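You operate a simulated robot arm through the tools that you are given. There is no shell and no other tool. Be economical: measure what you need, move in short steps, check, and stop when the job is done.

Carry out the task below with a simulated robot arm. There is one attempt and no reset: what you move stays moved.

## Task
Test the cabinet's stop button: start, hit it, twist it free, reset.

Only the result counts: the job must be done as asked and must still hold three seconds after the hand-in. Knocking over, shifting, dropping, spilling or breaking anything else fails it.

## Robot
A 7-joint arm with a two-finger parallel gripper, fixed in place. Base frame: the origin is at the foot of the arm, x ahead of it, y to its left, z up. Units: mm, degrees, N and s.
With the tool pointing down near the work surface it reaches from about 240 to 680 mm from the base axis. Its first joint turns from -66.0 to 66.0 degrees. Payload 2.4 kg.
The TCP is the grasp point between the finger pads, 30 mm short of the fingertips. In the tool frame z runs along the fingers and y along their closing line. The gripper opens to 94 mm. The fingers are 28 mm wide and 10 mm thick; the gripper's body (50 by 96 mm) begins 55 mm behind the TCP.
Orientation is told as [roll, pitch, yaw] about the base's x, y, z axes, in that order, counted from this pose: with the fingers straight down and closing along the base's y, the tool's x points along the base's -x, its y along +y and its z along -z.

## Interface
- The arm moves only by the tool nudge_tool. Its arguments are lists of equal length, an entry for each row: "dp": the shift along the tool's x, y, z in mm, a list of three; "angular": the turn, a rotation vector about the tool's x, y, z in degrees, a list of three. In form: {"dp": [[x, y, z], ...], "angular": [[wx, wy, wz], ...]}. A call has 1 to 20 rows; each row is the pose to reach, as a shift and turn from the pose commanded when the call began, along the tool's axes at that moment. "grip" is the finger opening in mm, from 0 to 94, set as the call begins (left out, the last holds). Each row takes 0.2 s and may step no farther than 50 mm and 8.6 degrees from the row before; otherwise, or with a gripper value out of range, the whole call is refused. Where a pose cannot be reached the arm comes as near as it can. A force on the tool above 90 N (or 10 N above the force at the start of the call, whichever is more), or a blocked arm, ends the call early, and 0.2 s more pass. Each finger travels about 153 mm/s and halts on what it meets, pressing with about 39 N; the grip force reading is that of the motor and also rises with nothing between the fingers. The clock runs only during rows and for 0.2 s after the last one: add rows that repeat a pose to give the fingers time. It gives the time, the measured TCP pose, the force on the tool (base axes), the opening and the grip force at its end, in the units of the frame above (readings bear some noise).
- Cameras (640 x 400 px; columns grow to the right, rows downward): "scene" is fixed at [38.5, 471, 1454.6]; the picture's right is [-0.78, -0.62, 0.00], its down [-0.30, 0.37, -0.88] and it looks along [0.55, -0.69, -0.48] (base axes); focal length 326 px, centre (320, 200). "wrist" rides on the gripper at [-37, 0, -58] in the tool frame; the picture's right is [0.00, -1.00, 0.00], its down [0.97, 0.00, -0.24] and it looks along [0.24, 0.00, 0.97] (tool axes); focal length 218 px, centre (320, 200). There is no depth. A picture from a camera that has moved, and an enlarged one, comes with that camera's place and axes in the base frame and with its lens.
- camera(camera): a new picture of that camera. No time passes.
- enlarge(camera, box): a new picture of the part [left, top, right, bottom] of that camera's present view, enlarged. No time passes.
- close_job(): hands the job in; it is judged then, once.

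Work in short steps. Places have to be worked out from the pictures, the camera data and where the tool is seen: move nearer, look again, correct. Check each grasp and each placing, and mend what went wrong. You have 120 turns and 84 pictures in all, those below and enlarged ones among them. Open the gripper and draw the arm clear of the work before you hand the job in, unless the task says otherwise; then end with one line.

The tools are called after "Emit:" as a command line: name --argument value ..., lists and objects as JSON in quotes. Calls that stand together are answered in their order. nudge_tool: Moves the arm, as the interface text tells. Its arguments: {"type":"object","properties":{"dp":{"type":"array"},"angular":{"type":"array"},"grip":{"type":"number"}},"required":["dp","angular"]} The other tools are called the same way: camera (camera) takes a picture; enlarge (camera, box) takes an enlarged picture of a part of a camera's view; close_job () hands the job in.

At the start:

```text
time: 0.0
tcp_pos: [455.6, -72.2, 1202.6]
tool_rot: [0.0, 0.0, -0.1]
wrist_force: [0.9, 0.0, -0.1]
grip_width: 94.1
grip_force: 0.1
```

scene: 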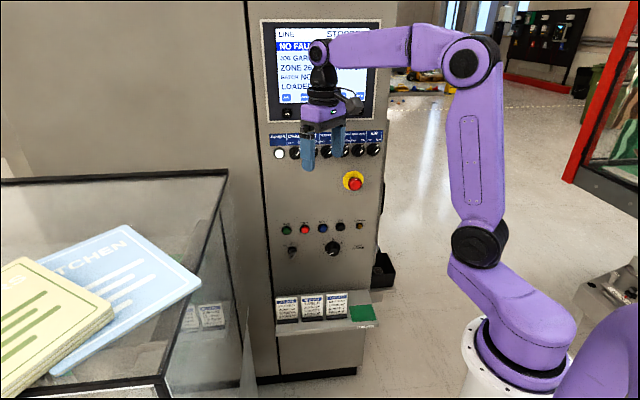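
wrist: 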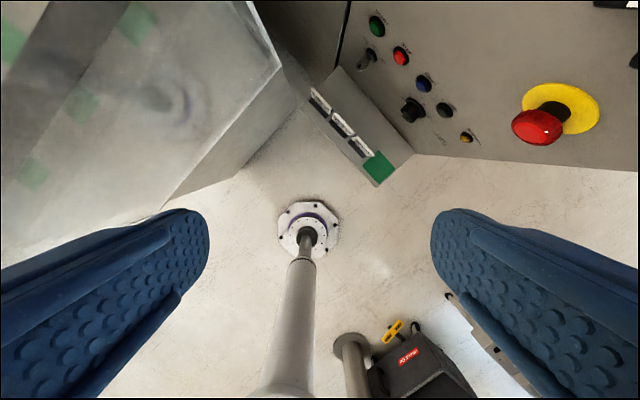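

I'll look closely at the panel first to read the labels and the display.

Emit:
enlarge --camera "scene" --box '[255, 10, 405, 104]'

Emit:
enlarge --camera "scene" --box '[260, 120, 400, 208]'

Emit:
enlarge --camera "scene" --box '[265, 205, 385, 280]'

Emit:
enlarge --camera "scene" --box '[265, 280, 385, 355]'

Emit:
enlarge --camera "wrist" --box '[300, 0, 640, 200]'

```text
4.26 times, centred on (330, 57) of scene
camera zoom: at [38.5, 471.0, 1454.6], right [-0.78, -0.62, 0.0], down [-0.3, 0.37, -0.88], along [0.55, -0.69, -0.48], focal length 1388 px, centre (277, 808)
```

zoom: 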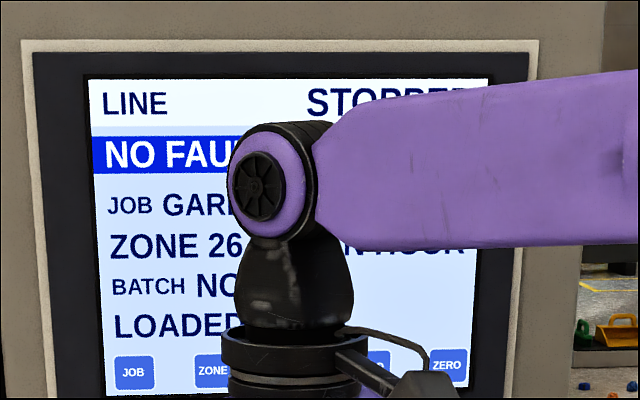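

```text
4.55 times, centred on (330, 164) of scene
camera zoom: at [38.5, 471.0, 1454.6], right [-0.78, -0.62, 0.0], down [-0.3, 0.37, -0.88], along [0.55, -0.69, -0.48], focal length 1482 px, centre (274, 364)
```

zoom: 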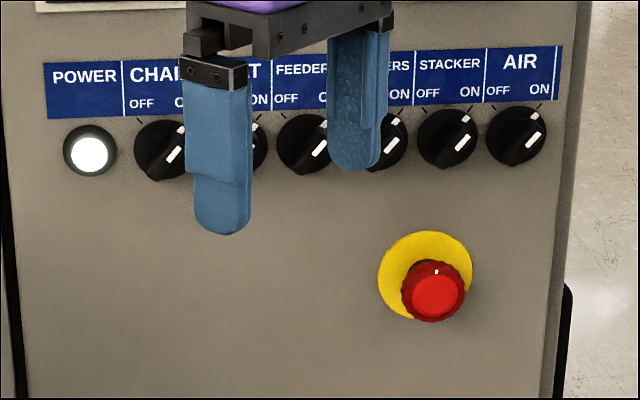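

```text
5.33 times, centred on (325, 242) of scene
camera zoom: at [38.5, 471.0, 1454.6], right [-0.78, -0.62, 0.0], down [-0.3, 0.37, -0.88], along [0.55, -0.69, -0.48], focal length 1739 px, centre (293, -27)
```

zoom: 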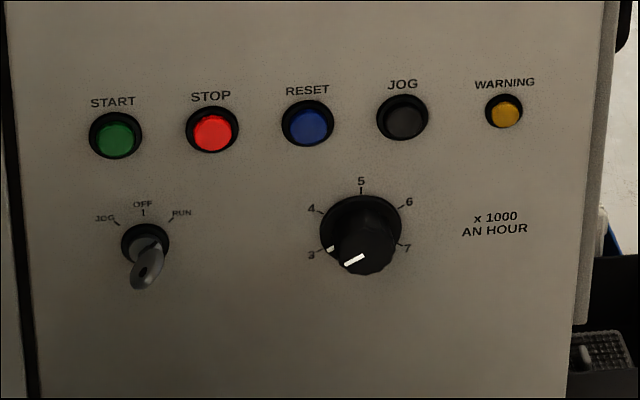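

```text
5.33 times, centred on (325, 318) of scene
camera zoom: at [38.5, 471.0, 1454.6], right [-0.78, -0.62, 0.0], down [-0.3, 0.37, -0.88], along [0.55, -0.69, -0.48], focal length 1739 px, centre (293, -427)
```

zoom: 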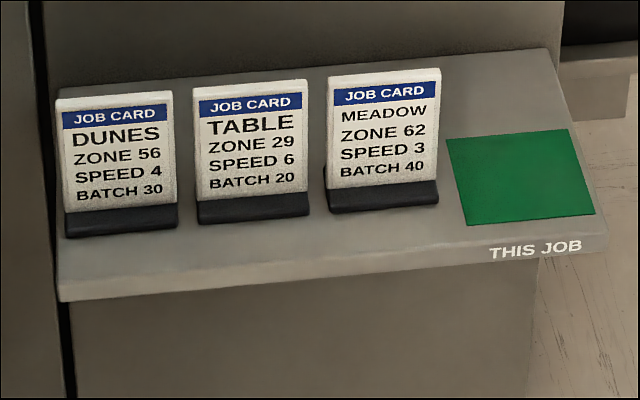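

```text
1.88 times, centred on (470, 100) of wrist
camera zoom: at [493.8, -70.9, 1262.3], right [0.0, -1.0, 0.0], down [-0.97, 0.0, 0.24], along [-0.24, 0.0, -0.97], focal length 411 px, centre (38, 388)
```

zoom: 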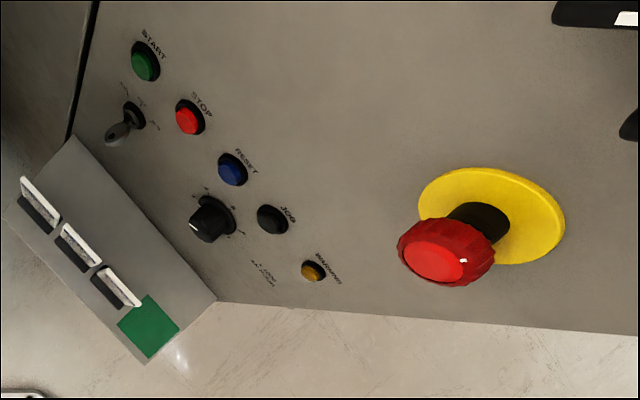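

The line reads STOPPED with no fault. I triangulated the e-stop cap at about (506,-282,1032) and START at about (686,-167,840), with the panel's inward normal about (0.67,-0.74,0). I'll yaw the tool about 48° to face the panel.

Emit:
nudge_tool --dp '[[0, 0, 0], [0, 0, 0], [0, 0, 0], [0, 0, 0], [0, 0, 0], [0, 0, 0]]' --angular '[[0, 0, 8], [0, 0, 16], [0, 0, 24], [0, 0, 32], [0, 0, 40], [0, 0, 48]]'

```text
time: 1.4
tcp_pos: [456.1, -72.3, 1203.7]
tool_rot: [0.1, 0.0, -48.0]
wrist_force: [-0.1, -0.1, -0.4]
grip_width: 94.0
grip_force: 0.0
```

The yaw went as expected. Next I'll pitch the tool up to horizontal while lowering it and moving forward a little.

Emit:
nudge_tool --dp '[[-4, 0, 9], [-8, 0, 18], [-12, 0, 27], [-16, 0, 36], [-20, 0, 45], [-24, 0, 54], [-28, 0, 63], [-32, 0, 72], [-36, 0, 81], [-40, 0, 90], [-40, 0, 100]]' --angular '[[0, -8.18, 0], [0, -16.36, 0], [0, -24.55, 0], [0, -32.7, 0], [0, -40.9, 0], [0, -49.1, 0], [0, -57.3, 0], [0, -65.5, 0], [0, -73.6, 0], [0, -81.8, 0], [0, -90, 0]]'

Emit:
camera --camera "wrist"

Emit:
camera --camera "scene"

```text
time: 3.8
tcp_pos: [483.0, -102.2, 1103.0]
tool_rot: [165.6, -90.0, 146.5]
wrist_force: [-0.1, -0.4, 0.7]
grip_width: 94.0
grip_force: 0.0
```

```text
76 pictures are left
camera wrist: at [444.4, -58.3, 1140.9], right [-0.74, -0.67, 0.0], down [-0.16, 0.18, -0.97], along [0.65, -0.72, -0.24], focal length 218 px, centre (320, 200)
```

wrist: 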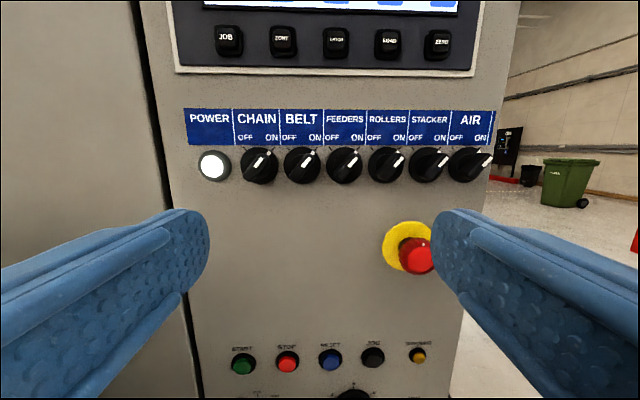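

```text
75 pictures are left
```

scene: 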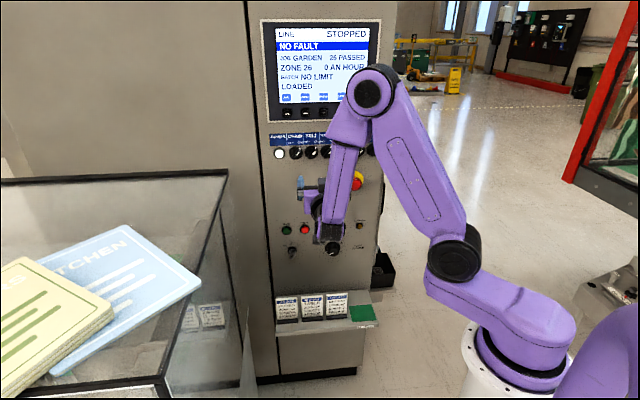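

The panel sits at roughly -45° yaw, so I'll correct by 3°. I'll also close the fingers and lower towards the pushbutton row for a closer look at the key switch and START.

Emit:
nudge_tool --dp '[[40, 0, 0], [80, 10, 0], [120, 20, 0], [160, 30, 0], [200, 30, 0], [200, 30, 0]]' --angular '[[-3, 0, 0], [-3, 0, 0], [-3, 0, 0], [-3, 0, 0], [-3, 0, 0], [-3, 0, 0]]' --grip 0

Emit:
camera --camera "wrist"

```text
time: 5.2
tcp_pos: [506.7, -80.7, 904.6]
tool_rot: [135.2, -89.9, 179.9]
wrist_force: [-1.1, -0.4, 0.4]
grip_width: 0.0
grip_force: 33.1
```

```text
74 pictures are left
camera wrist: at [466.0, -38.8, 941.5], right [-0.71, -0.71, 0.0], down [-0.17, 0.17, -0.97], along [0.69, -0.69, -0.24], focal length 218 px, centre (320, 200)
```

wrist: 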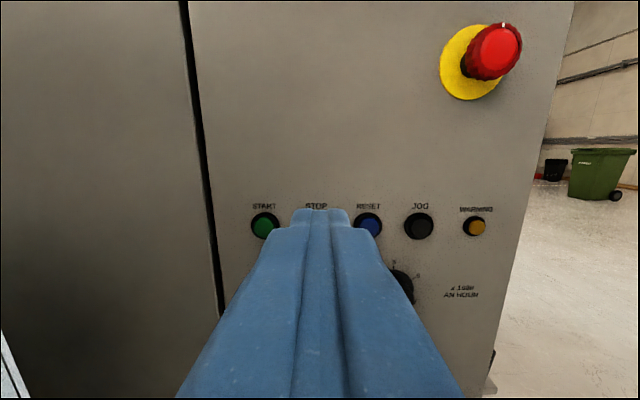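

The pushbutton row is level in view, so the alignment is good. I'll check the key switch from the scene camera.

Emit:
enlarge --camera "scene" --box '[268, 215, 348, 265]'

Emit:
enlarge --camera "wrist" --box '[220, 180, 500, 355]'

```text
8.00 times, centred on (308, 240) of scene
camera zoom: at [38.5, 471.0, 1454.6], right [-0.78, -0.62, 0.0], down [-0.3, 0.37, -0.88], along [0.55, -0.69, -0.48], focal length 2609 px, centre (416, -120)
```

zoom: 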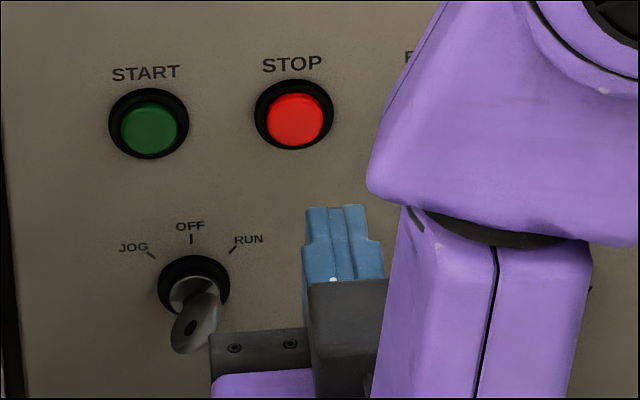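

```text
2.29 times, centred on (360, 268) of wrist
camera zoom: at [466.0, -38.8, 941.5], right [-0.71, -0.71, 0.0], down [-0.17, 0.17, -0.97], along [0.69, -0.69, -0.24], focal length 499 px, centre (229, 46)
```

zoom: 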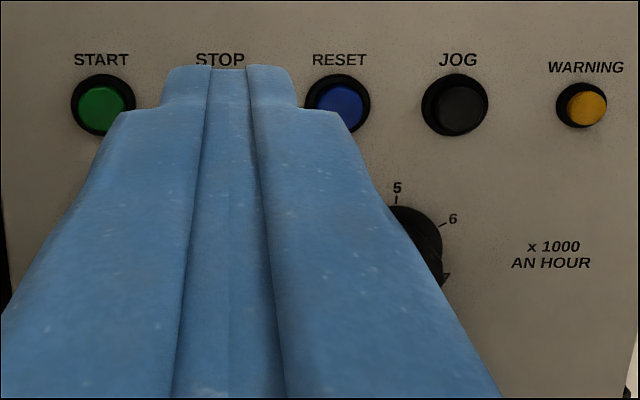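

The key points to RUN. I'll line up with START (l≈366, z≈851) and advance partway.

Emit:
nudge_tool --dp '[[27, 33, 0], [53.5, 65, 0], [53.5, 65, 40], [53.5, 65, 80], [53.5, 65, 80]]' --angular '[[0, 0, 0], [0, 0, 0], [0, 0, 0], [0, 0, 0], [0, 0, 0]]'

Emit:
camera --camera "wrist"

Emit:
enlarge --camera "scene" --box '[240, 190, 400, 290]'

```text
time: 6.4
tcp_pos: [608.3, -92.4, 851.5]
tool_rot: [135.1, -90.0, -179.9]
wrist_force: [-0.1, 0.5, -0.6]
grip_width: 0.0
grip_force: 33.2
```

```text
71 pictures are left
camera wrist: at [567.6, -51.5, 889.0], right [-0.71, -0.71, 0.0], down [-0.17, 0.17, -0.97], along [0.69, -0.69, -0.24], focal length 218 px, centre (320, 200)
```

wrist: 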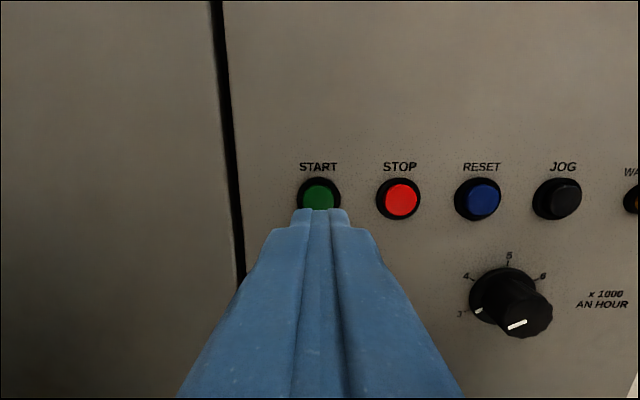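

```text
4.00 times, centred on (320, 240) of scene
camera zoom: at [38.5, 471.0, 1454.6], right [-0.78, -0.62, 0.0], down [-0.3, 0.37, -0.88], along [0.55, -0.69, -0.48], focal length 1304 px, centre (320, 40)
```

zoom: 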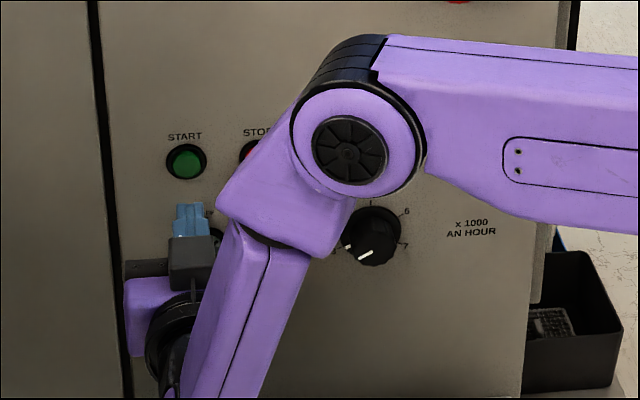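

START is centred laterally and about 2–3 mm above the tool axis. I'll raise slightly and advance to about 15 mm off the face.

Emit:
nudge_tool --dp '[[-2.5, 0, 20], [-2.5, 0, 40], [-2.5, 0, 50], [-2.5, 0, 50]]' --angular '[[0, 0, 0], [0, 0, 0], [0, 0, 0], [0, 0, 0]]'

Emit:
enlarge --camera "wrist" --box '[240, 120, 400, 220]'

Emit:
enlarge --camera "scene" --box '[270, 215, 318, 245]'

```text
time: 7.4
tcp_pos: [643.4, -128.0, 853.0]
tool_rot: [-47.1, -90.0, 2.0]
wrist_force: [0.0, -0.1, 0.8]
grip_width: 0.0
grip_force: 33.1
```

```text
4.00 times, centred on (320, 170) of wrist
camera zoom: at [602.5, -85.9, 890.6], right [-0.71, -0.71, 0.0], down [-0.17, 0.17, -0.97], along [0.69, -0.69, -0.24], focal length 873 px, centre (320, 320)
```

zoom: 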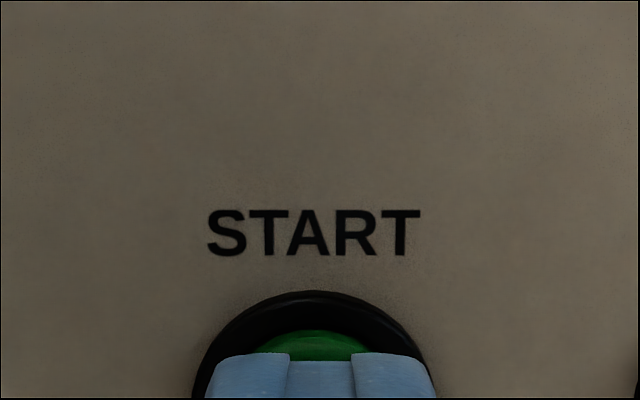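

```text
13.33 times, centred on (294, 230) of scene
camera zoom: at [38.5, 471.0, 1454.6], right [-0.78, -0.62, 0.0], down [-0.3, 0.37, -0.88], along [0.55, -0.69, -0.48], focal length 4348 px, centre (667, -200)
```

zoom: 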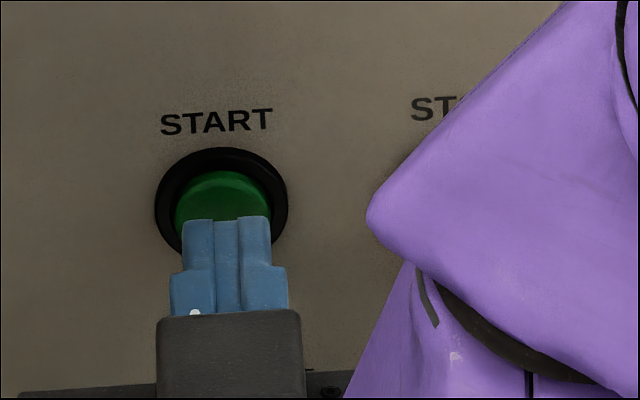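

Alignment looks good in both views. I'll advance in small steps and watch the force.

Emit:
nudge_tool --dp '[[0, 0, 3], [0, 0, 6], [0, 0, 8], [0, 0, 10]]' --angular '[[0, 0, 0], [0, 0, 0], [0, 0, 0], [0, 0, 0]]'

Emit:
camera --camera "scene"

```text
time: 8.4
tcp_pos: [649.5, -133.9, 854.3]
tool_rot: [172.0, -90.0, 142.9]
wrist_force: [0.3, 1.2, -1.2]
grip_width: 0.0
grip_force: 32.7
```

```text
67 pictures are left
```

scene: 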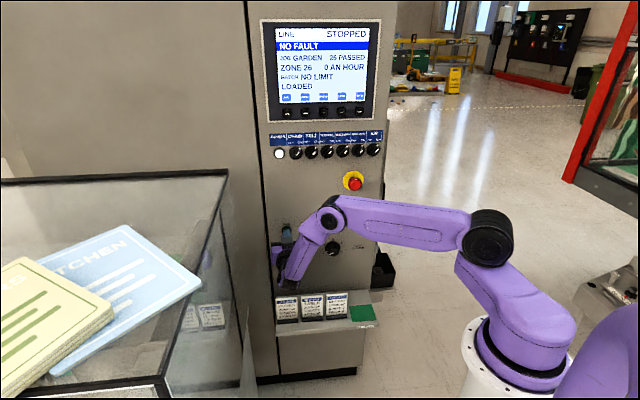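

No contact yet. I'll continue in 1.5 mm steps.

Emit:
nudge_tool --dp '[[0, 0, 1.5], [0, 0, 3], [0, 0, 4.5], [0, 0, 6]]' --angular '[[0, 0, 0], [0, 0, 0], [0, 0, 0], [0, 0, 0]]'

Emit:
enlarge --camera "scene" --box '[256, 20, 384, 100]'

```text
time: 9.4
tcp_pos: [654.3, -139.5, 852.8]
tool_rot: [-49.2, -90.0, 4.2]
wrist_force: [0.6, -0.3, -1.3]
grip_width: 0.0
grip_force: 32.9
```

```text
5.00 times, centred on (320, 60) of scene
camera zoom: at [38.5, 471.0, 1454.6], right [-0.78, -0.62, 0.0], down [-0.3, 0.37, -0.88], along [0.55, -0.69, -0.48], focal length 1630 px, centre (320, 900)
```

zoom: 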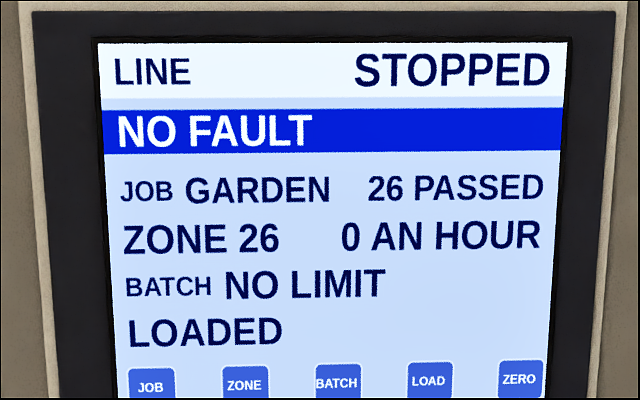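

Still no contact force, so I'll keep going.

Emit:
nudge_tool --dp '[[0, 0, 1.5], [0, 0, 3], [0, 0, 4.5], [0, 0, 6]]' --angular '[[0, 0, 0], [0, 0, 0], [0, 0, 0], [0, 0, 0]]'

Emit:
enlarge --camera "scene" --box '[256, 20, 384, 100]'

```text
time: 10.4
tcp_pos: [656.8, -143.2, 853.1]
tool_rot: [-98.7, -89.9, 53.8]
wrist_force: [-16.4, 7.9, 4.1]
grip_width: 0.1
grip_force: 33.0
```

```text
5.00 times, centred on (320, 60) of scene
camera zoom: at [38.0, 471.2, 1454.5], right [-0.78, -0.62, 0.0], down [-0.3, 0.37, -0.88], along [0.55, -0.69, -0.48], focal length 1630 px, centre (320, 900)
```

zoom: 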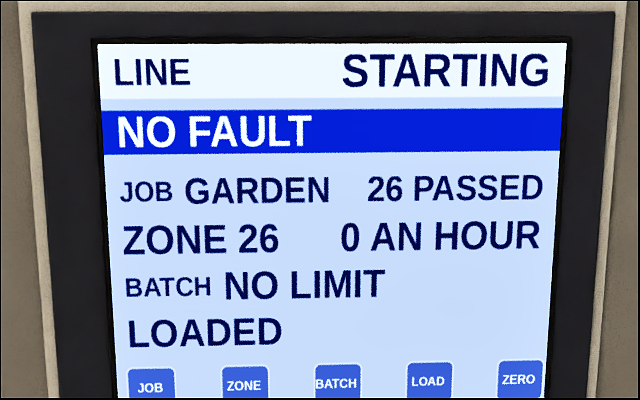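

The display now reads STARTING. I'll hold for about a second and check again.

Emit:
nudge_tool --dp '[[0, 0, 0], [0, 0, 0], [0, 0, 0], [0, 0, 0]]' --angular '[[0, 0, 0], [0, 0, 0], [0, 0, 0], [0, 0, 0]]'

Emit:
enlarge --camera "scene" --box '[256, 20, 384, 100]'

```text
time: 11.4
tcp_pos: [658.0, -142.8, 853.2]
tool_rot: [-56.7, -89.9, 11.7]
wrist_force: [-20.1, 11.5, 0.4]
grip_width: 0.2
grip_force: 32.8
```

```text
5.00 times, centred on (320, 60) of scene
camera zoom: at [38.0, 471.3, 1454.5], right [-0.78, -0.62, 0.0], down [-0.3, 0.37, -0.88], along [0.55, -0.69, -0.48], focal length 1630 px, centre (320, 900)
```

zoom: 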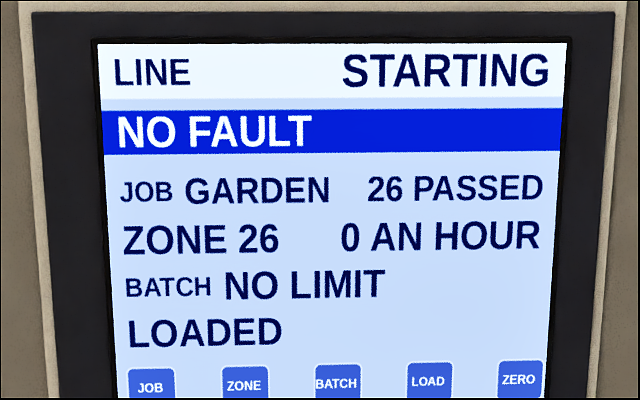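

Still STARTING. I'll hold two more seconds.

Emit:
nudge_tool --dp '[[0, 0, 0], [0, 0, 0], [0, 0, 0], [0, 0, 0], [0, 0, 0], [0, 0, 0], [0, 0, 0], [0, 0, 0], [0, 0, 0], [0, 0, 0]]' --angular '[[0, 0, 0], [0, 0, 0], [0, 0, 0], [0, 0, 0], [0, 0, 0], [0, 0, 0], [0, 0, 0], [0, 0, 0], [0, 0, 0], [0, 0, 0]]'

Emit:
enlarge --camera "scene" --box '[256, 20, 384, 100]'

```text
time: 13.6
tcp_pos: [656.9, -142.5, 853.3]
tool_rot: [-51.5, -89.9, 6.6]
wrist_force: [-19.3, 16.1, -4.2]
grip_width: 0.0
grip_force: 33.3
```

```text
5.00 times, centred on (320, 60) of scene
camera zoom: at [38.1, 471.3, 1454.4], right [-0.78, -0.62, 0.0], down [-0.3, 0.37, -0.88], along [0.55, -0.69, -0.48], focal length 1630 px, centre (320, 900)
```

zoom: 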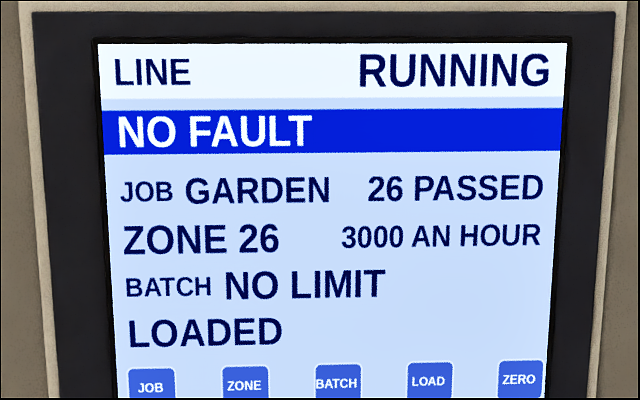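

The line is RUNNING. I'll back off and move up in front of the e-stop (l≈160, z≈1030), keeping well clear of the cap.

Emit:
nudge_tool --dp '[[0, 0, -40], [0, 0, -80], [0, 0, -120], [-40, -45, -120], [-85, -90, -120], [-125, -135, -120], [-155, -165, -120], [-175, -205, -120], [-175, -205, -120]]' --angular '[[0, 0, 0], [0, 0, 0], [0, 0, 0], [0, 0, 0], [0, 0, 0], [0, 0, 0], [0, 0, 0], [0, 0, 0], [0, 0, 0]]'

Emit:
camera --camera "wrist"

Emit:
camera --camera "scene"

```text
refused: row 4 steps farther than a row can; nothing moved
```

```text
62 pictures are left
camera wrist: at [617.7, -100.5, 890.3], right [-0.71, -0.71, 0.0], down [-0.17, 0.17, -0.97], along [0.69, -0.69, -0.24], focal length 218 px, centre (320, 200)
```

wrist: 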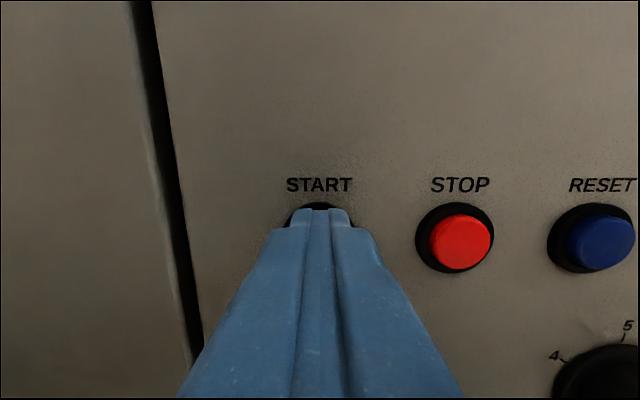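

```text
61 pictures are left
```

scene: 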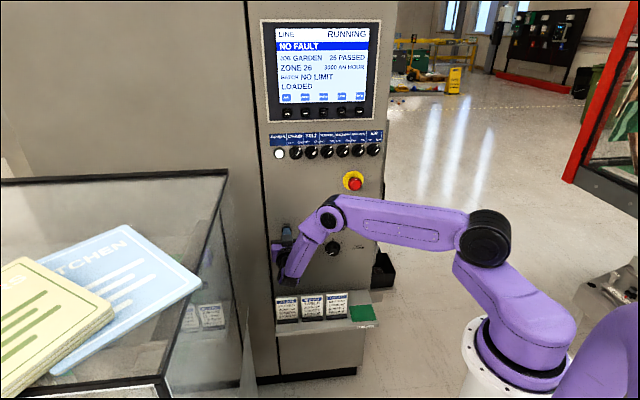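

The call was refused because a row stepped too far, and nothing moved. I'll resend the same path with smaller steps.

Emit:
nudge_tool --dp '[[0, 0, -40], [0, 0, -80], [0, 0, -120], [-29, -34, -120], [-58, -68, -120], [-88, -102, -120], [-117, -136, -120], [-146, -170, -120], [-175, -205, -120], [-175, -205, -120]]' --angular '[[0, 0, 0], [0, 0, 0], [0, 0, 0], [0, 0, 0], [0, 0, 0], [0, 0, 0], [0, 0, 0], [0, 0, 0], [0, 0, 0], [0, 0, 0]]'

Emit:
camera --camera "wrist"

Emit:
camera --camera "scene"

```text
time: 15.8
tcp_pos: [462.0, -190.0, 1064.0]
tool_rot: [-61.7, -89.8, 16.6]
wrist_force: [-0.5, 0.4, -0.2]
grip_width: 0.1
grip_force: 32.6
out of reach, approached as far as the arm can: row 6, 7, 8, 9, 10
```

```text
60 pictures are left
camera wrist: at [421.7, -147.9, 1102.4], right [-0.71, -0.71, 0.0], down [-0.17, 0.17, -0.97], along [0.68, -0.69, -0.24], focal length 218 px, centre (320, 200)
```

wrist: 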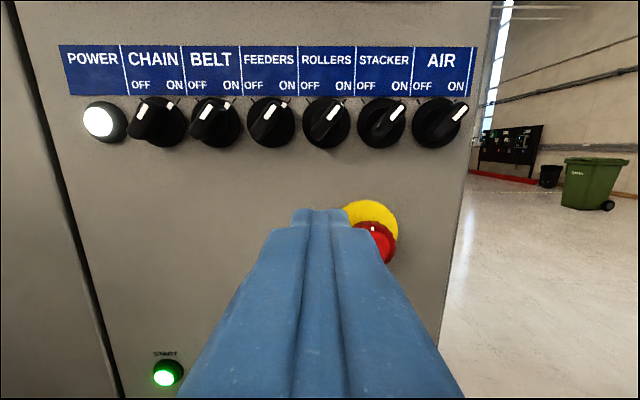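

```text
59 pictures are left
```

scene: 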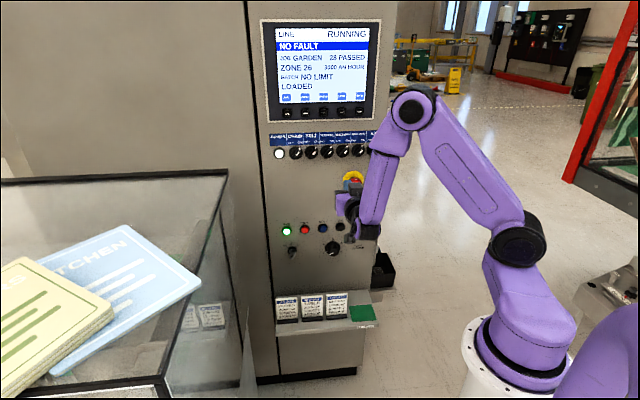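

That target was too close to the base to reach, so the arm stopped at n≈461, l≈192, z≈1064. I'll step forward 40 mm, which gets closer to the panel and should be reachable, and see where it lands.

Emit:
nudge_tool --dp '[[0, 0, 20], [0, 0, 40], [0, 0, 40]]' --angular '[[0, 0, 0], [0, 0, 0], [0, 0, 0]]'

Emit:
camera --camera "wrist"

Emit:
enlarge --camera "scene" --box '[300, 140, 420, 215]'

```text
time: 16.6
tcp_pos: [490.6, -218.2, 1064.6]
tool_rot: [-65.8, -90.1, 20.7]
wrist_force: [-0.4, 1.0, 0.3]
grip_width: 0.1
grip_force: 33.2
```

```text
58 pictures are left
camera wrist: at [451.5, -176.7, 1100.3], right [-0.71, -0.71, 0.0], down [-0.17, 0.17, -0.97], along [0.69, -0.69, -0.24], focal length 218 px, centre (320, 200)
```

wrist: 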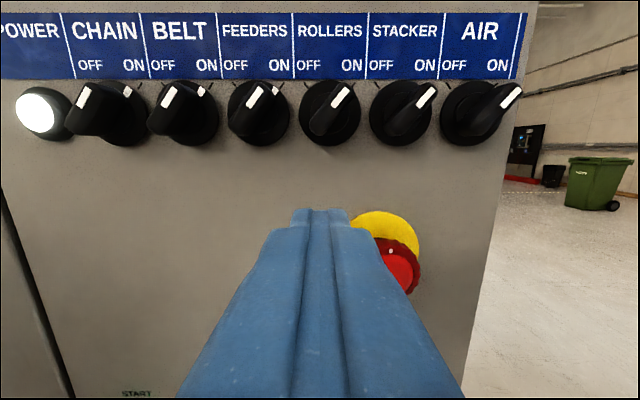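

```text
5.33 times, centred on (360, 178) of scene
camera zoom: at [38.5, 471.0, 1454.6], right [-0.78, -0.62, 0.0], down [-0.3, 0.37, -0.88], along [0.55, -0.69, -0.48], focal length 1739 px, centre (107, 320)
```

zoom: 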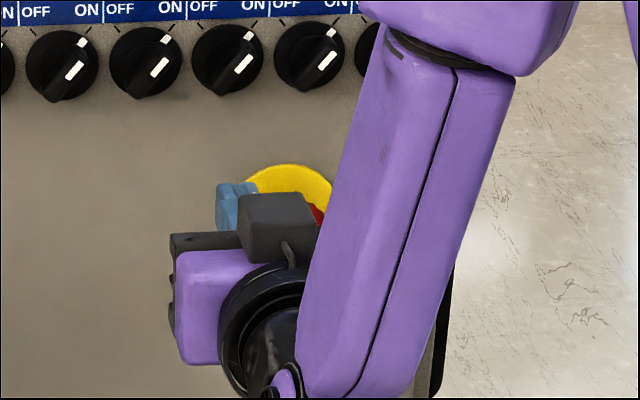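

The shift was relative to the actual pose, so the tool is now at n≈501, l≈193, z≈1065. Combined views put the cap front at n≈552, l≈161, z≈1032, leaving the tip about 20 mm clear. I'll move sideways and down in front of it.

Emit:
nudge_tool --dp '[[0, -16, 0], [0, -31, 0], [17, -31, 0], [33, -31, 0], [33, -31, 0]]' --angular '[[0, 0, 0], [0, 0, 0], [0, 0, 0], [0, 0, 0], [0, 0, 0]]'

Emit:
camera --camera "wrist"

Emit:
enlarge --camera "scene" --box '[300, 140, 420, 215]'

```text
time: 17.8
tcp_pos: [488.9, -237.3, 1050.1]
tool_rot: [-69.0, -89.8, 23.8]
wrist_force: [0.1, 1.0, -1.0]
grip_width: 0.0
grip_force: 33.0
out of reach, approached as far as the arm can: row 2, 3, 4, 5
```

```text
56 pictures are left
camera wrist: at [449.6, -194.8, 1088.2], right [-0.71, -0.71, 0.0], down [-0.17, 0.17, -0.97], along [0.68, -0.69, -0.24], focal length 218 px, centre (320, 200)
```

wrist: 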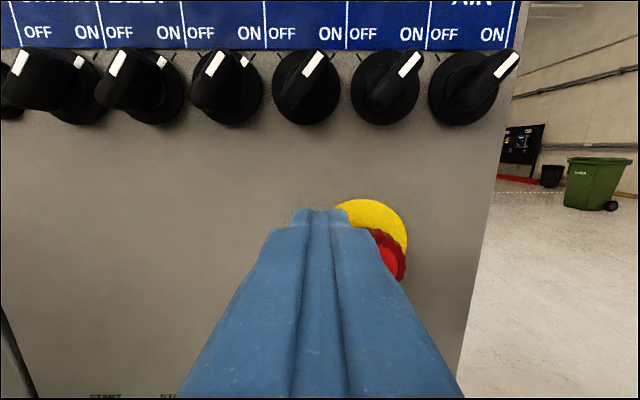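

```text
5.33 times, centred on (360, 178) of scene
camera zoom: at [38.5, 471.0, 1454.6], right [-0.78, -0.62, 0.0], down [-0.3, 0.37, -0.88], along [0.55, -0.69, -0.48], focal length 1739 px, centre (107, 320)
```

zoom: 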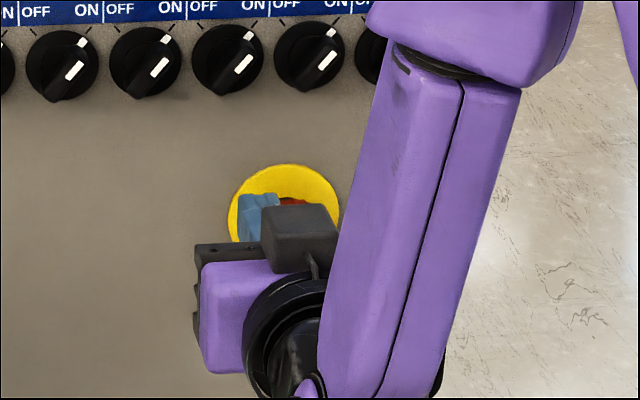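

I'm at the edge of reach on this side, at n≈513, l≈178, z≈1050. Moving forward should relax that limit, so I'll shift to centre while edging forward a few millimetres.

Emit:
nudge_tool --dp '[[9, -8, 2], [18, -16, 4], [18, -16, 4]]' --angular '[[0, 0, 0], [0, 0, 0], [0, 0, 0]]'

Emit:
camera --camera "wrist"

Emit:
enlarge --camera "scene" --box '[300, 140, 420, 215]'

```text
time: 18.6
tcp_pos: [497.0, -246.6, 1044.4]
tool_rot: [-69.9, -89.6, 24.8]
wrist_force: [-0.4, 0.4, 1.0]
grip_width: 0.1
grip_force: 32.8
out of reach, approached as far as the arm can: row 1, 2, 3
```

```text
54 pictures are left
camera wrist: at [457.5, -206.2, 1081.7], right [-0.71, -0.71, 0.0], down [-0.17, 0.17, -0.97], along [0.68, -0.69, -0.24], focal length 218 px, centre (320, 200)
```

wrist: 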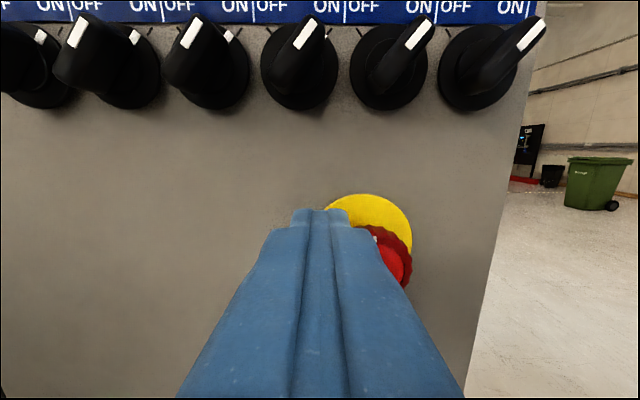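

```text
5.33 times, centred on (360, 178) of scene
camera zoom: at [38.5, 471.0, 1454.6], right [-0.78, -0.62, 0.0], down [-0.3, 0.37, -0.88], along [0.55, -0.69, -0.48], focal length 1739 px, centre (107, 320)
```

zoom: 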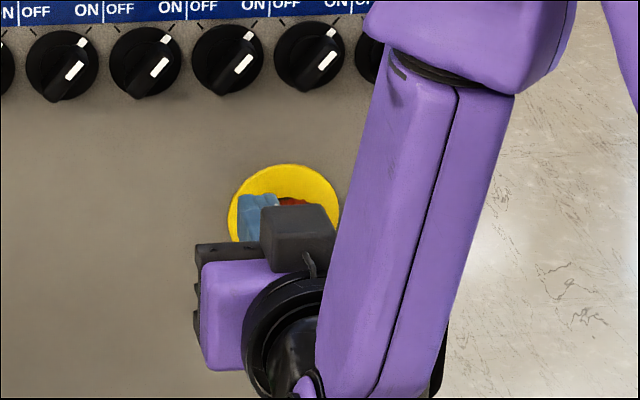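

I'm still held at l≈177, probably by a wrist or elbow limit. I'll tilt the nose down about 15° to relieve the wrist bend and try for the centre again, backing off a little first.

Emit:
nudge_tool --dp '[[0, 0, -5], [0, 0, -10], [-4, 0, -10], [-2, -8, -10], [2, -16, -10], [2, -16, -10]]' --angular '[[0, 0, 0], [0, 7, 0], [0, 15, 0], [0, 15, 0], [0, 15, 0], [0, 15, 0]]'

Emit:
camera --camera "wrist"

Emit:
camera --camera "scene"

```text
time: 20.0
tcp_pos: [478.0, -251.6, 1044.9]
tool_rot: [0.1, -75.1, -45.1]
wrist_force: [0.3, -0.4, 0.1]
grip_width: 0.2
grip_force: 33.3
```

```text
52 pictures are left
camera wrist: at [446.9, -218.5, 1095.4], right [-0.71, -0.71, 0.0], down [-0.34, 0.34, -0.88], along [0.62, -0.62, -0.48], focal length 218 px, centre (320, 200)
```

wrist: 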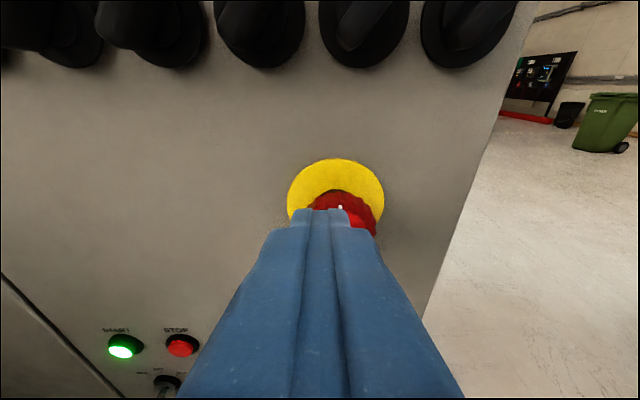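

```text
51 pictures are left
```

scene: 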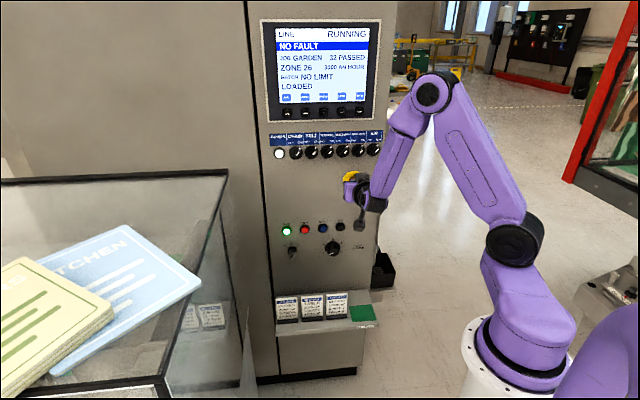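

The tilt works: l=160 is now reachable. Reworking the cap position from several wrist views gives an axis of l≈150, z≈1022 with the front face at n≈572. I'll centre the tip on it.

Emit:
nudge_tool --dp '[[7, -5, 2], [14.5, -10, 4], [14.5, -10, 4]]' --angular '[[0, 0, 0], [0, 0, 0], [0, 0, 0]]'

Emit:
camera --camera "wrist"

Emit:
enlarge --camera "scene" --box '[300, 140, 420, 215]'

```text
time: 20.8
tcp_pos: [469.8, -258.1, 1029.2]
tool_rot: [0.1, -75.0, -45.1]
wrist_force: [0.0, -0.6, -0.5]
grip_width: 0.0
grip_force: 32.7
```

```text
50 pictures are left
camera wrist: at [439.1, -224.9, 1080.4], right [-0.71, -0.71, 0.0], down [-0.34, 0.34, -0.88], along [0.62, -0.62, -0.48], focal length 218 px, centre (320, 200)
```

wrist: 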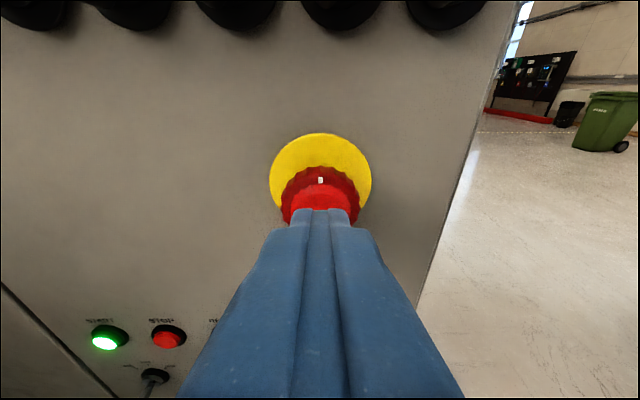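

```text
5.33 times, centred on (360, 178) of scene
camera zoom: at [38.5, 471.0, 1454.6], right [-0.78, -0.62, 0.0], down [-0.3, 0.37, -0.88], along [0.55, -0.69, -0.48], focal length 1739 px, centre (107, 320)
```

zoom: 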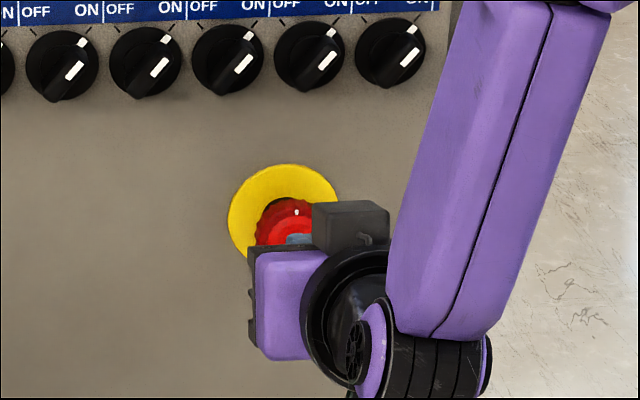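

The tip is centred on the cap in both axes. I'll advance along the panel normal until contact, then press.

Emit:
nudge_tool --dp '[[-2.6, 0, 9.7], [-5.2, 0, 19.3], [-6.2, 0, 23.2], [-7.2, 0, 27.0], [-7.8, 0, 29]]' --angular '[[0, 0, 0], [0, 0, 0], [0, 0, 0], [0, 0, 0], [0, 0, 0]]'

Emit:
enlarge --camera "wrist" --box '[240, 110, 400, 210]'

```text
time: 21.8
tcp_pos: [486.9, -273.5, 1028.8]
tool_rot: [-0.7, -75.0, -44.2]
wrist_force: [-40.9, 26.7, 20.3]
grip_width: 0.1
grip_force: 33.0
stopped in row 5: the force on the tool passed its limit (the readings are from after the stop); the commanded pose is now the measured one
```

```text
4.00 times, centred on (320, 160) of wrist
camera zoom: at [454.4, -239.5, 1080.6], right [-0.71, -0.71, 0.0], down [-0.35, 0.34, -0.87], along [0.62, -0.62, -0.49], focal length 873 px, centre (320, 360)
```

zoom: 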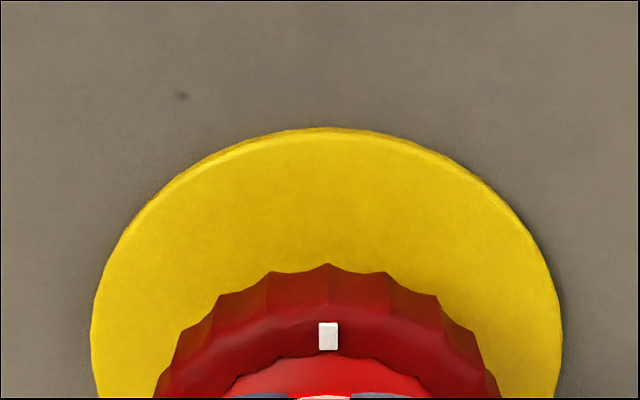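

Contact stopped the call on its force limit. I'll check whether the button latched.

Emit:
enlarge --camera "scene" --box '[256, 20, 384, 100]'

Emit:
enlarge --camera "scene" --box '[300, 140, 420, 215]'

```text
5.00 times, centred on (320, 60) of scene
camera zoom: at [36.9, 472.0, 1454.3], right [-0.78, -0.62, 0.0], down [-0.3, 0.37, -0.88], along [0.55, -0.69, -0.48], focal length 1630 px, centre (320, 900)
```

zoom: 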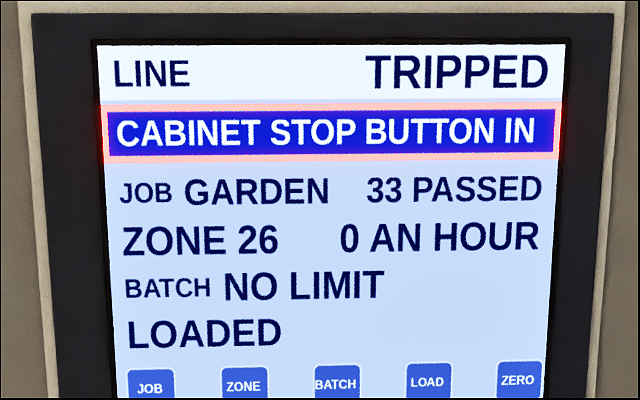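

```text
5.33 times, centred on (360, 178) of scene
camera zoom: at [36.9, 472.0, 1454.3], right [-0.78, -0.62, 0.0], down [-0.3, 0.37, -0.88], along [0.55, -0.69, -0.48], focal length 1739 px, centre (107, 320)
```

zoom: 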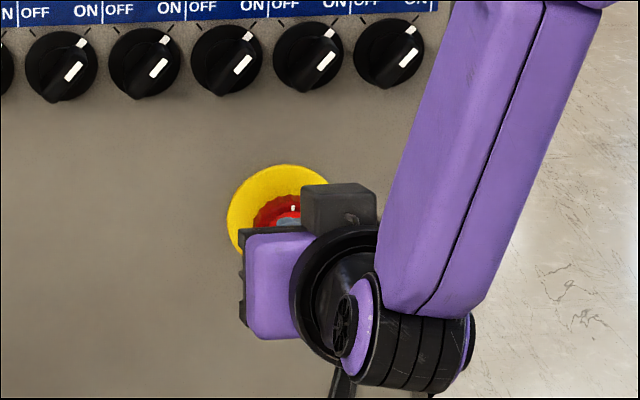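

The line is TRIPPED with "CABINET STOP BUTTON IN", so the hit worked. I'll back off and open the gripper wide.

Emit:
nudge_tool --dp '[[2, 0, -7], [3.9, 0, -14.5], [3.9, 0, -14.5], [3.9, 0, -14.5], [3.9, 0, -14.5]]' --angular '[[0, 0, 0], [0, 0, 0], [0, 0, 0], [0, 0, 0], [0, 0, 0]]' --grip 80

Emit:
camera --camera "wrist"

```text
time: 23.0
tcp_pos: [477.8, -264.1, 1028.6]
tool_rot: [-0.4, -74.6, -44.4]
wrist_force: [-0.1, -0.4, -0.6]
grip_width: 80.2
grip_force: 0.0
```

```text
45 pictures are left
camera wrist: at [445.9, -230.9, 1079.4], right [-0.71, -0.71, 0.0], down [-0.35, 0.34, -0.87], along [0.62, -0.62, -0.49], focal length 218 px, centre (320, 200)
```

wrist: 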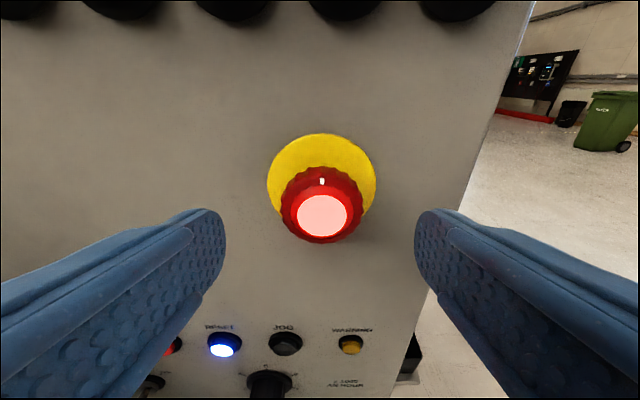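

The cap is lit and still centred, and RESET is lit too. I'll advance so the pads straddle the cap.

Emit:
nudge_tool --dp '[[-2.2, 0, 10.8], [-4.4, 0, 21.6], [-6, 0, 29], [-6, 0, 29]]' --angular '[[0, 0, 0], [0, 0, 0], [0, 0, 0], [0, 0, 0]]'

Emit:
nudge_tool --dp '[[0, 0, 0], [0, 0, 0], [0, 0, 0]]' --angular '[[0, -5, 0], [0, -10, 0], [0, -10, 0]]'

Emit:
camera --camera "wrist"

Emit:
enlarge --camera "scene" --box '[300, 140, 420, 215]'

```text
time: 24.0
tcp_pos: [498.7, -286.6, 1026.9]
tool_rot: [-0.6, -74.7, -44.3]
wrist_force: [1.5, 0.7, 0.3]
grip_width: 80.0
grip_force: 0.0
```

```text
time: 24.8
tcp_pos: [500.2, -284.3, 1027.7]
tool_rot: [-4.7, -84.7, -40.2]
wrist_force: [0.0, 0.5, 0.2]
grip_width: 80.3
grip_force: 0.0
```

```text
44 pictures are left
camera wrist: at [462.5, -245.8, 1070.2], right [-0.71, -0.71, 0.01], down [-0.24, 0.23, -0.94], along [0.67, -0.67, -0.33], focal length 218 px, centre (320, 200)
```

wrist: 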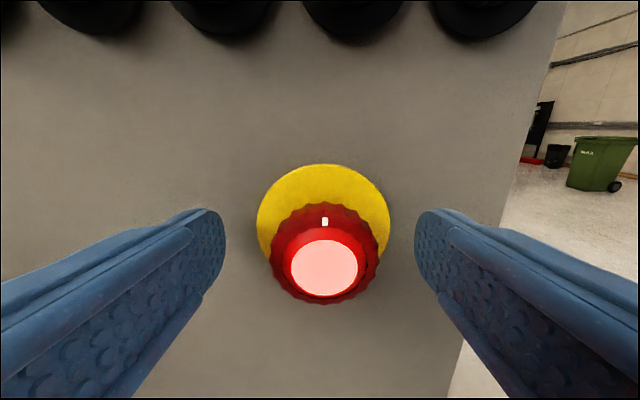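

```text
5.33 times, centred on (360, 178) of scene
camera zoom: at [38.5, 471.0, 1454.6], right [-0.78, -0.62, 0.0], down [-0.3, 0.37, -0.88], along [0.55, -0.69, -0.48], focal length 1739 px, centre (107, 320)
```

zoom: 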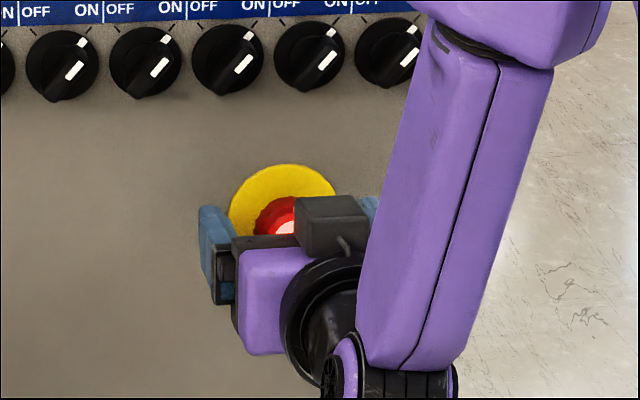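

At 5° tilt the pose is reachable with the pads straddling the cap. I'll lower 4 mm, advance 4 mm, and pre-rotate 24° counter-clockwise to leave room for a clockwise twist.

Emit:
nudge_tool --dp '[[4, -1, 4], [4, -1, 4], [4, -1, 4], [4, -1, 4], [4, -1, 4]]' --angular '[[0, 0, 0], [0, 0, -8], [0, 0, -16], [0, 0, -24], [0, 0, -24]]'

Emit:
camera --camera "wrist"

```text
time: 26.0
tcp_pos: [501.5, -288.5, 1021.7]
tool_rot: [-77.3, -65.2, 33.6]
wrist_force: [0.3, 0.0, 0.1]
grip_width: 80.1
grip_force: 0.1
out of reach, approached as far as the arm can: row 1
```

```text
42 pictures are left
camera wrist: at [473.5, -237.8, 1060.8], right [-0.62, -0.67, 0.41], down [-0.51, -0.06, -0.86], along [0.6, -0.74, -0.31], focal length 218 px, centre (320, 200)
```

wrist: 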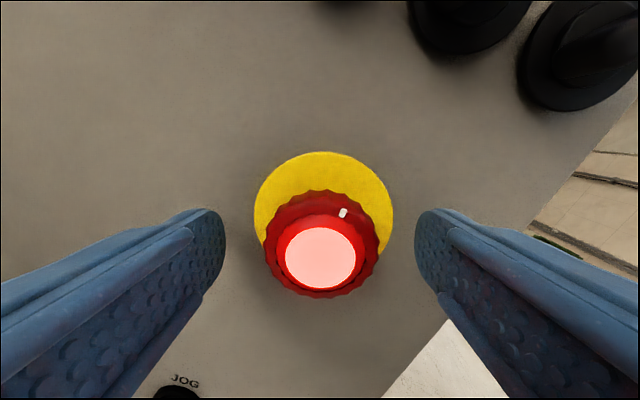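

The cap is centred between the fingers. I'll close on it.

Emit:
nudge_tool --dp '[[0, 0, 0], [0, 0, 0], [0, 0, 0], [0, 0, 0]]' --angular '[[0, 0, 0], [0, 0, 0], [0, 0, 0], [0, 0, 0]]' --grip 0

Emit:
camera --camera "wrist"

```text
time: 27.0
tcp_pos: [500.3, -288.5, 1021.8]
tool_rot: [-77.4, -65.3, 33.5]
wrist_force: [-2.6, -0.4, 1.7]
grip_width: 41.8
grip_force: 45.5
```

```text
41 pictures are left
camera wrist: at [473.3, -238.2, 1061.0], right [-0.62, -0.67, 0.41], down [-0.51, -0.05, -0.86], along [0.6, -0.74, -0.31], focal length 218 px, centre (320, 200)
```

wrist: 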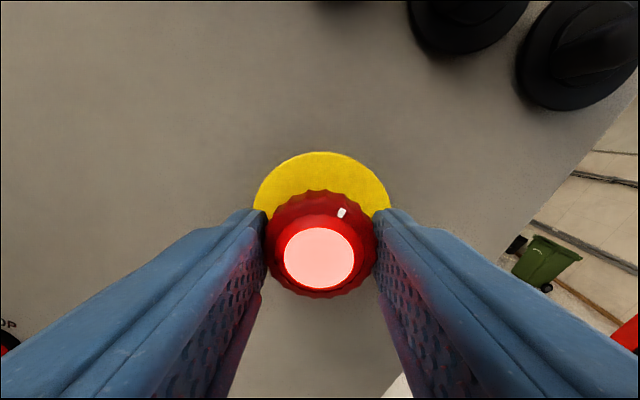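

The grip holds at 41.8 mm. I'll twist clockwise in 6° steps, about 42° in total.

Emit:
nudge_tool --dp '[[0, 0, 0], [0, 0, 0], [0, 0, 0], [0, 0, 0], [0, 0, 0], [0, 0, 0], [0, 0, 0], [0, 0, 0]]' --angular '[[0, 0, 6], [0, 0, 12], [0, 0, 18], [0, 0, 24], [0, 0, 30], [0, 0, 36], [0, 0, 42], [0, 0, 42]]'

Emit:
camera --camera "wrist"

Emit:
enlarge --camera "scene" --box '[256, 20, 384, 100]'

```text
time: 28.3
tcp_pos: [506.7, -294.9, 1028.2]
tool_rot: [19.8, -81.4, -67.9]
wrist_force: [-30.6, 12.7, 11.2]
grip_width: 41.3
grip_force: 44.9
out of reach, approached as far as the arm can: row 4, 5, 6
stopped in row 6: the force on the tool passed its limit (the readings are from after the stop); the commanded pose is now the measured one
```

```text
40 pictures are left
camera wrist: at [471.6, -256.0, 1073.4], right [-0.75, -0.66, -0.05], down [-0.21, 0.31, -0.93], along [0.63, -0.68, -0.37], focal length 218 px, centre (320, 200)
```

wrist: 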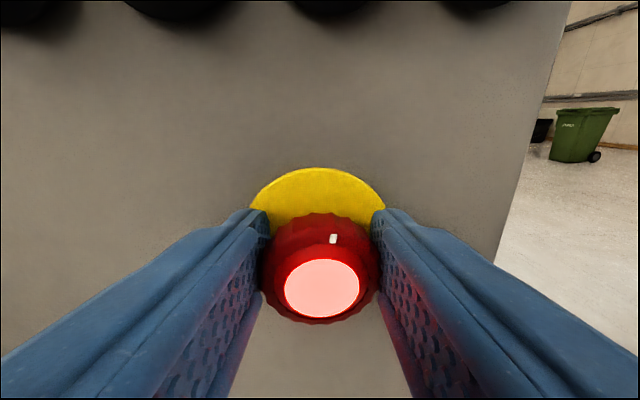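

```text
5.00 times, centred on (320, 60) of scene
camera zoom: at [37.3, 471.5, 1454.4], right [-0.78, -0.62, 0.0], down [-0.3, 0.37, -0.88], along [0.55, -0.69, -0.48], focal length 1630 px, centre (320, 900)
```

zoom: 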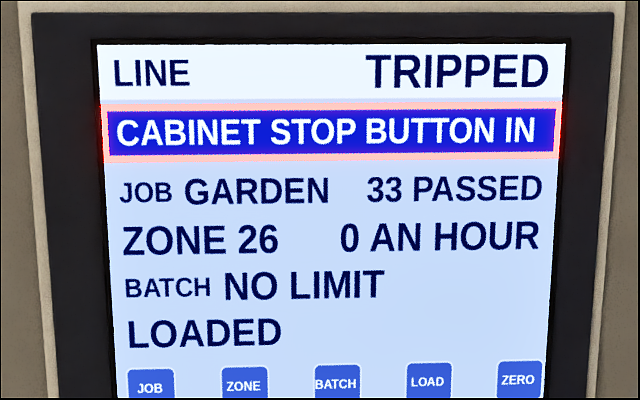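

The arm hit a limit, probably the roll joint: the tool turned about 27° but the cap only about 15°, and it drifted slightly. Counter-clockwise roll has room, so I'll open, re-centre, and re-grasp from a much more counter-clockwise start.

Emit:
nudge_tool --dp '[[0, 0, 0], [0, 0, 0], [2, 0, -6], [4, 0, -10], [4, 0, -10]]' --angular '[[0, 0, 0], [0, 0, 0], [0, 0, -4], [0, 0, -10], [0, 0, -10]]' --grip 62

Emit:
camera --camera "wrist"

```text
time: 29.5
tcp_pos: [502.6, -284.9, 1025.3]
tool_rot: [-40.2, -79.2, -7.0]
wrist_force: [0.4, -0.1, -0.1]
grip_width: 61.9
grip_force: 0.1
```

```text
38 pictures are left
camera wrist: at [472.0, -242.9, 1070.2], right [-0.72, -0.68, 0.12], down [-0.34, 0.2, -0.92], along [0.6, -0.7, -0.37], focal length 218 px, centre (320, 200)
```

wrist: 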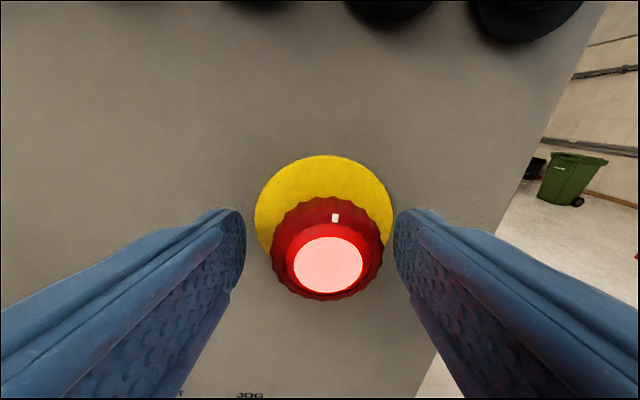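

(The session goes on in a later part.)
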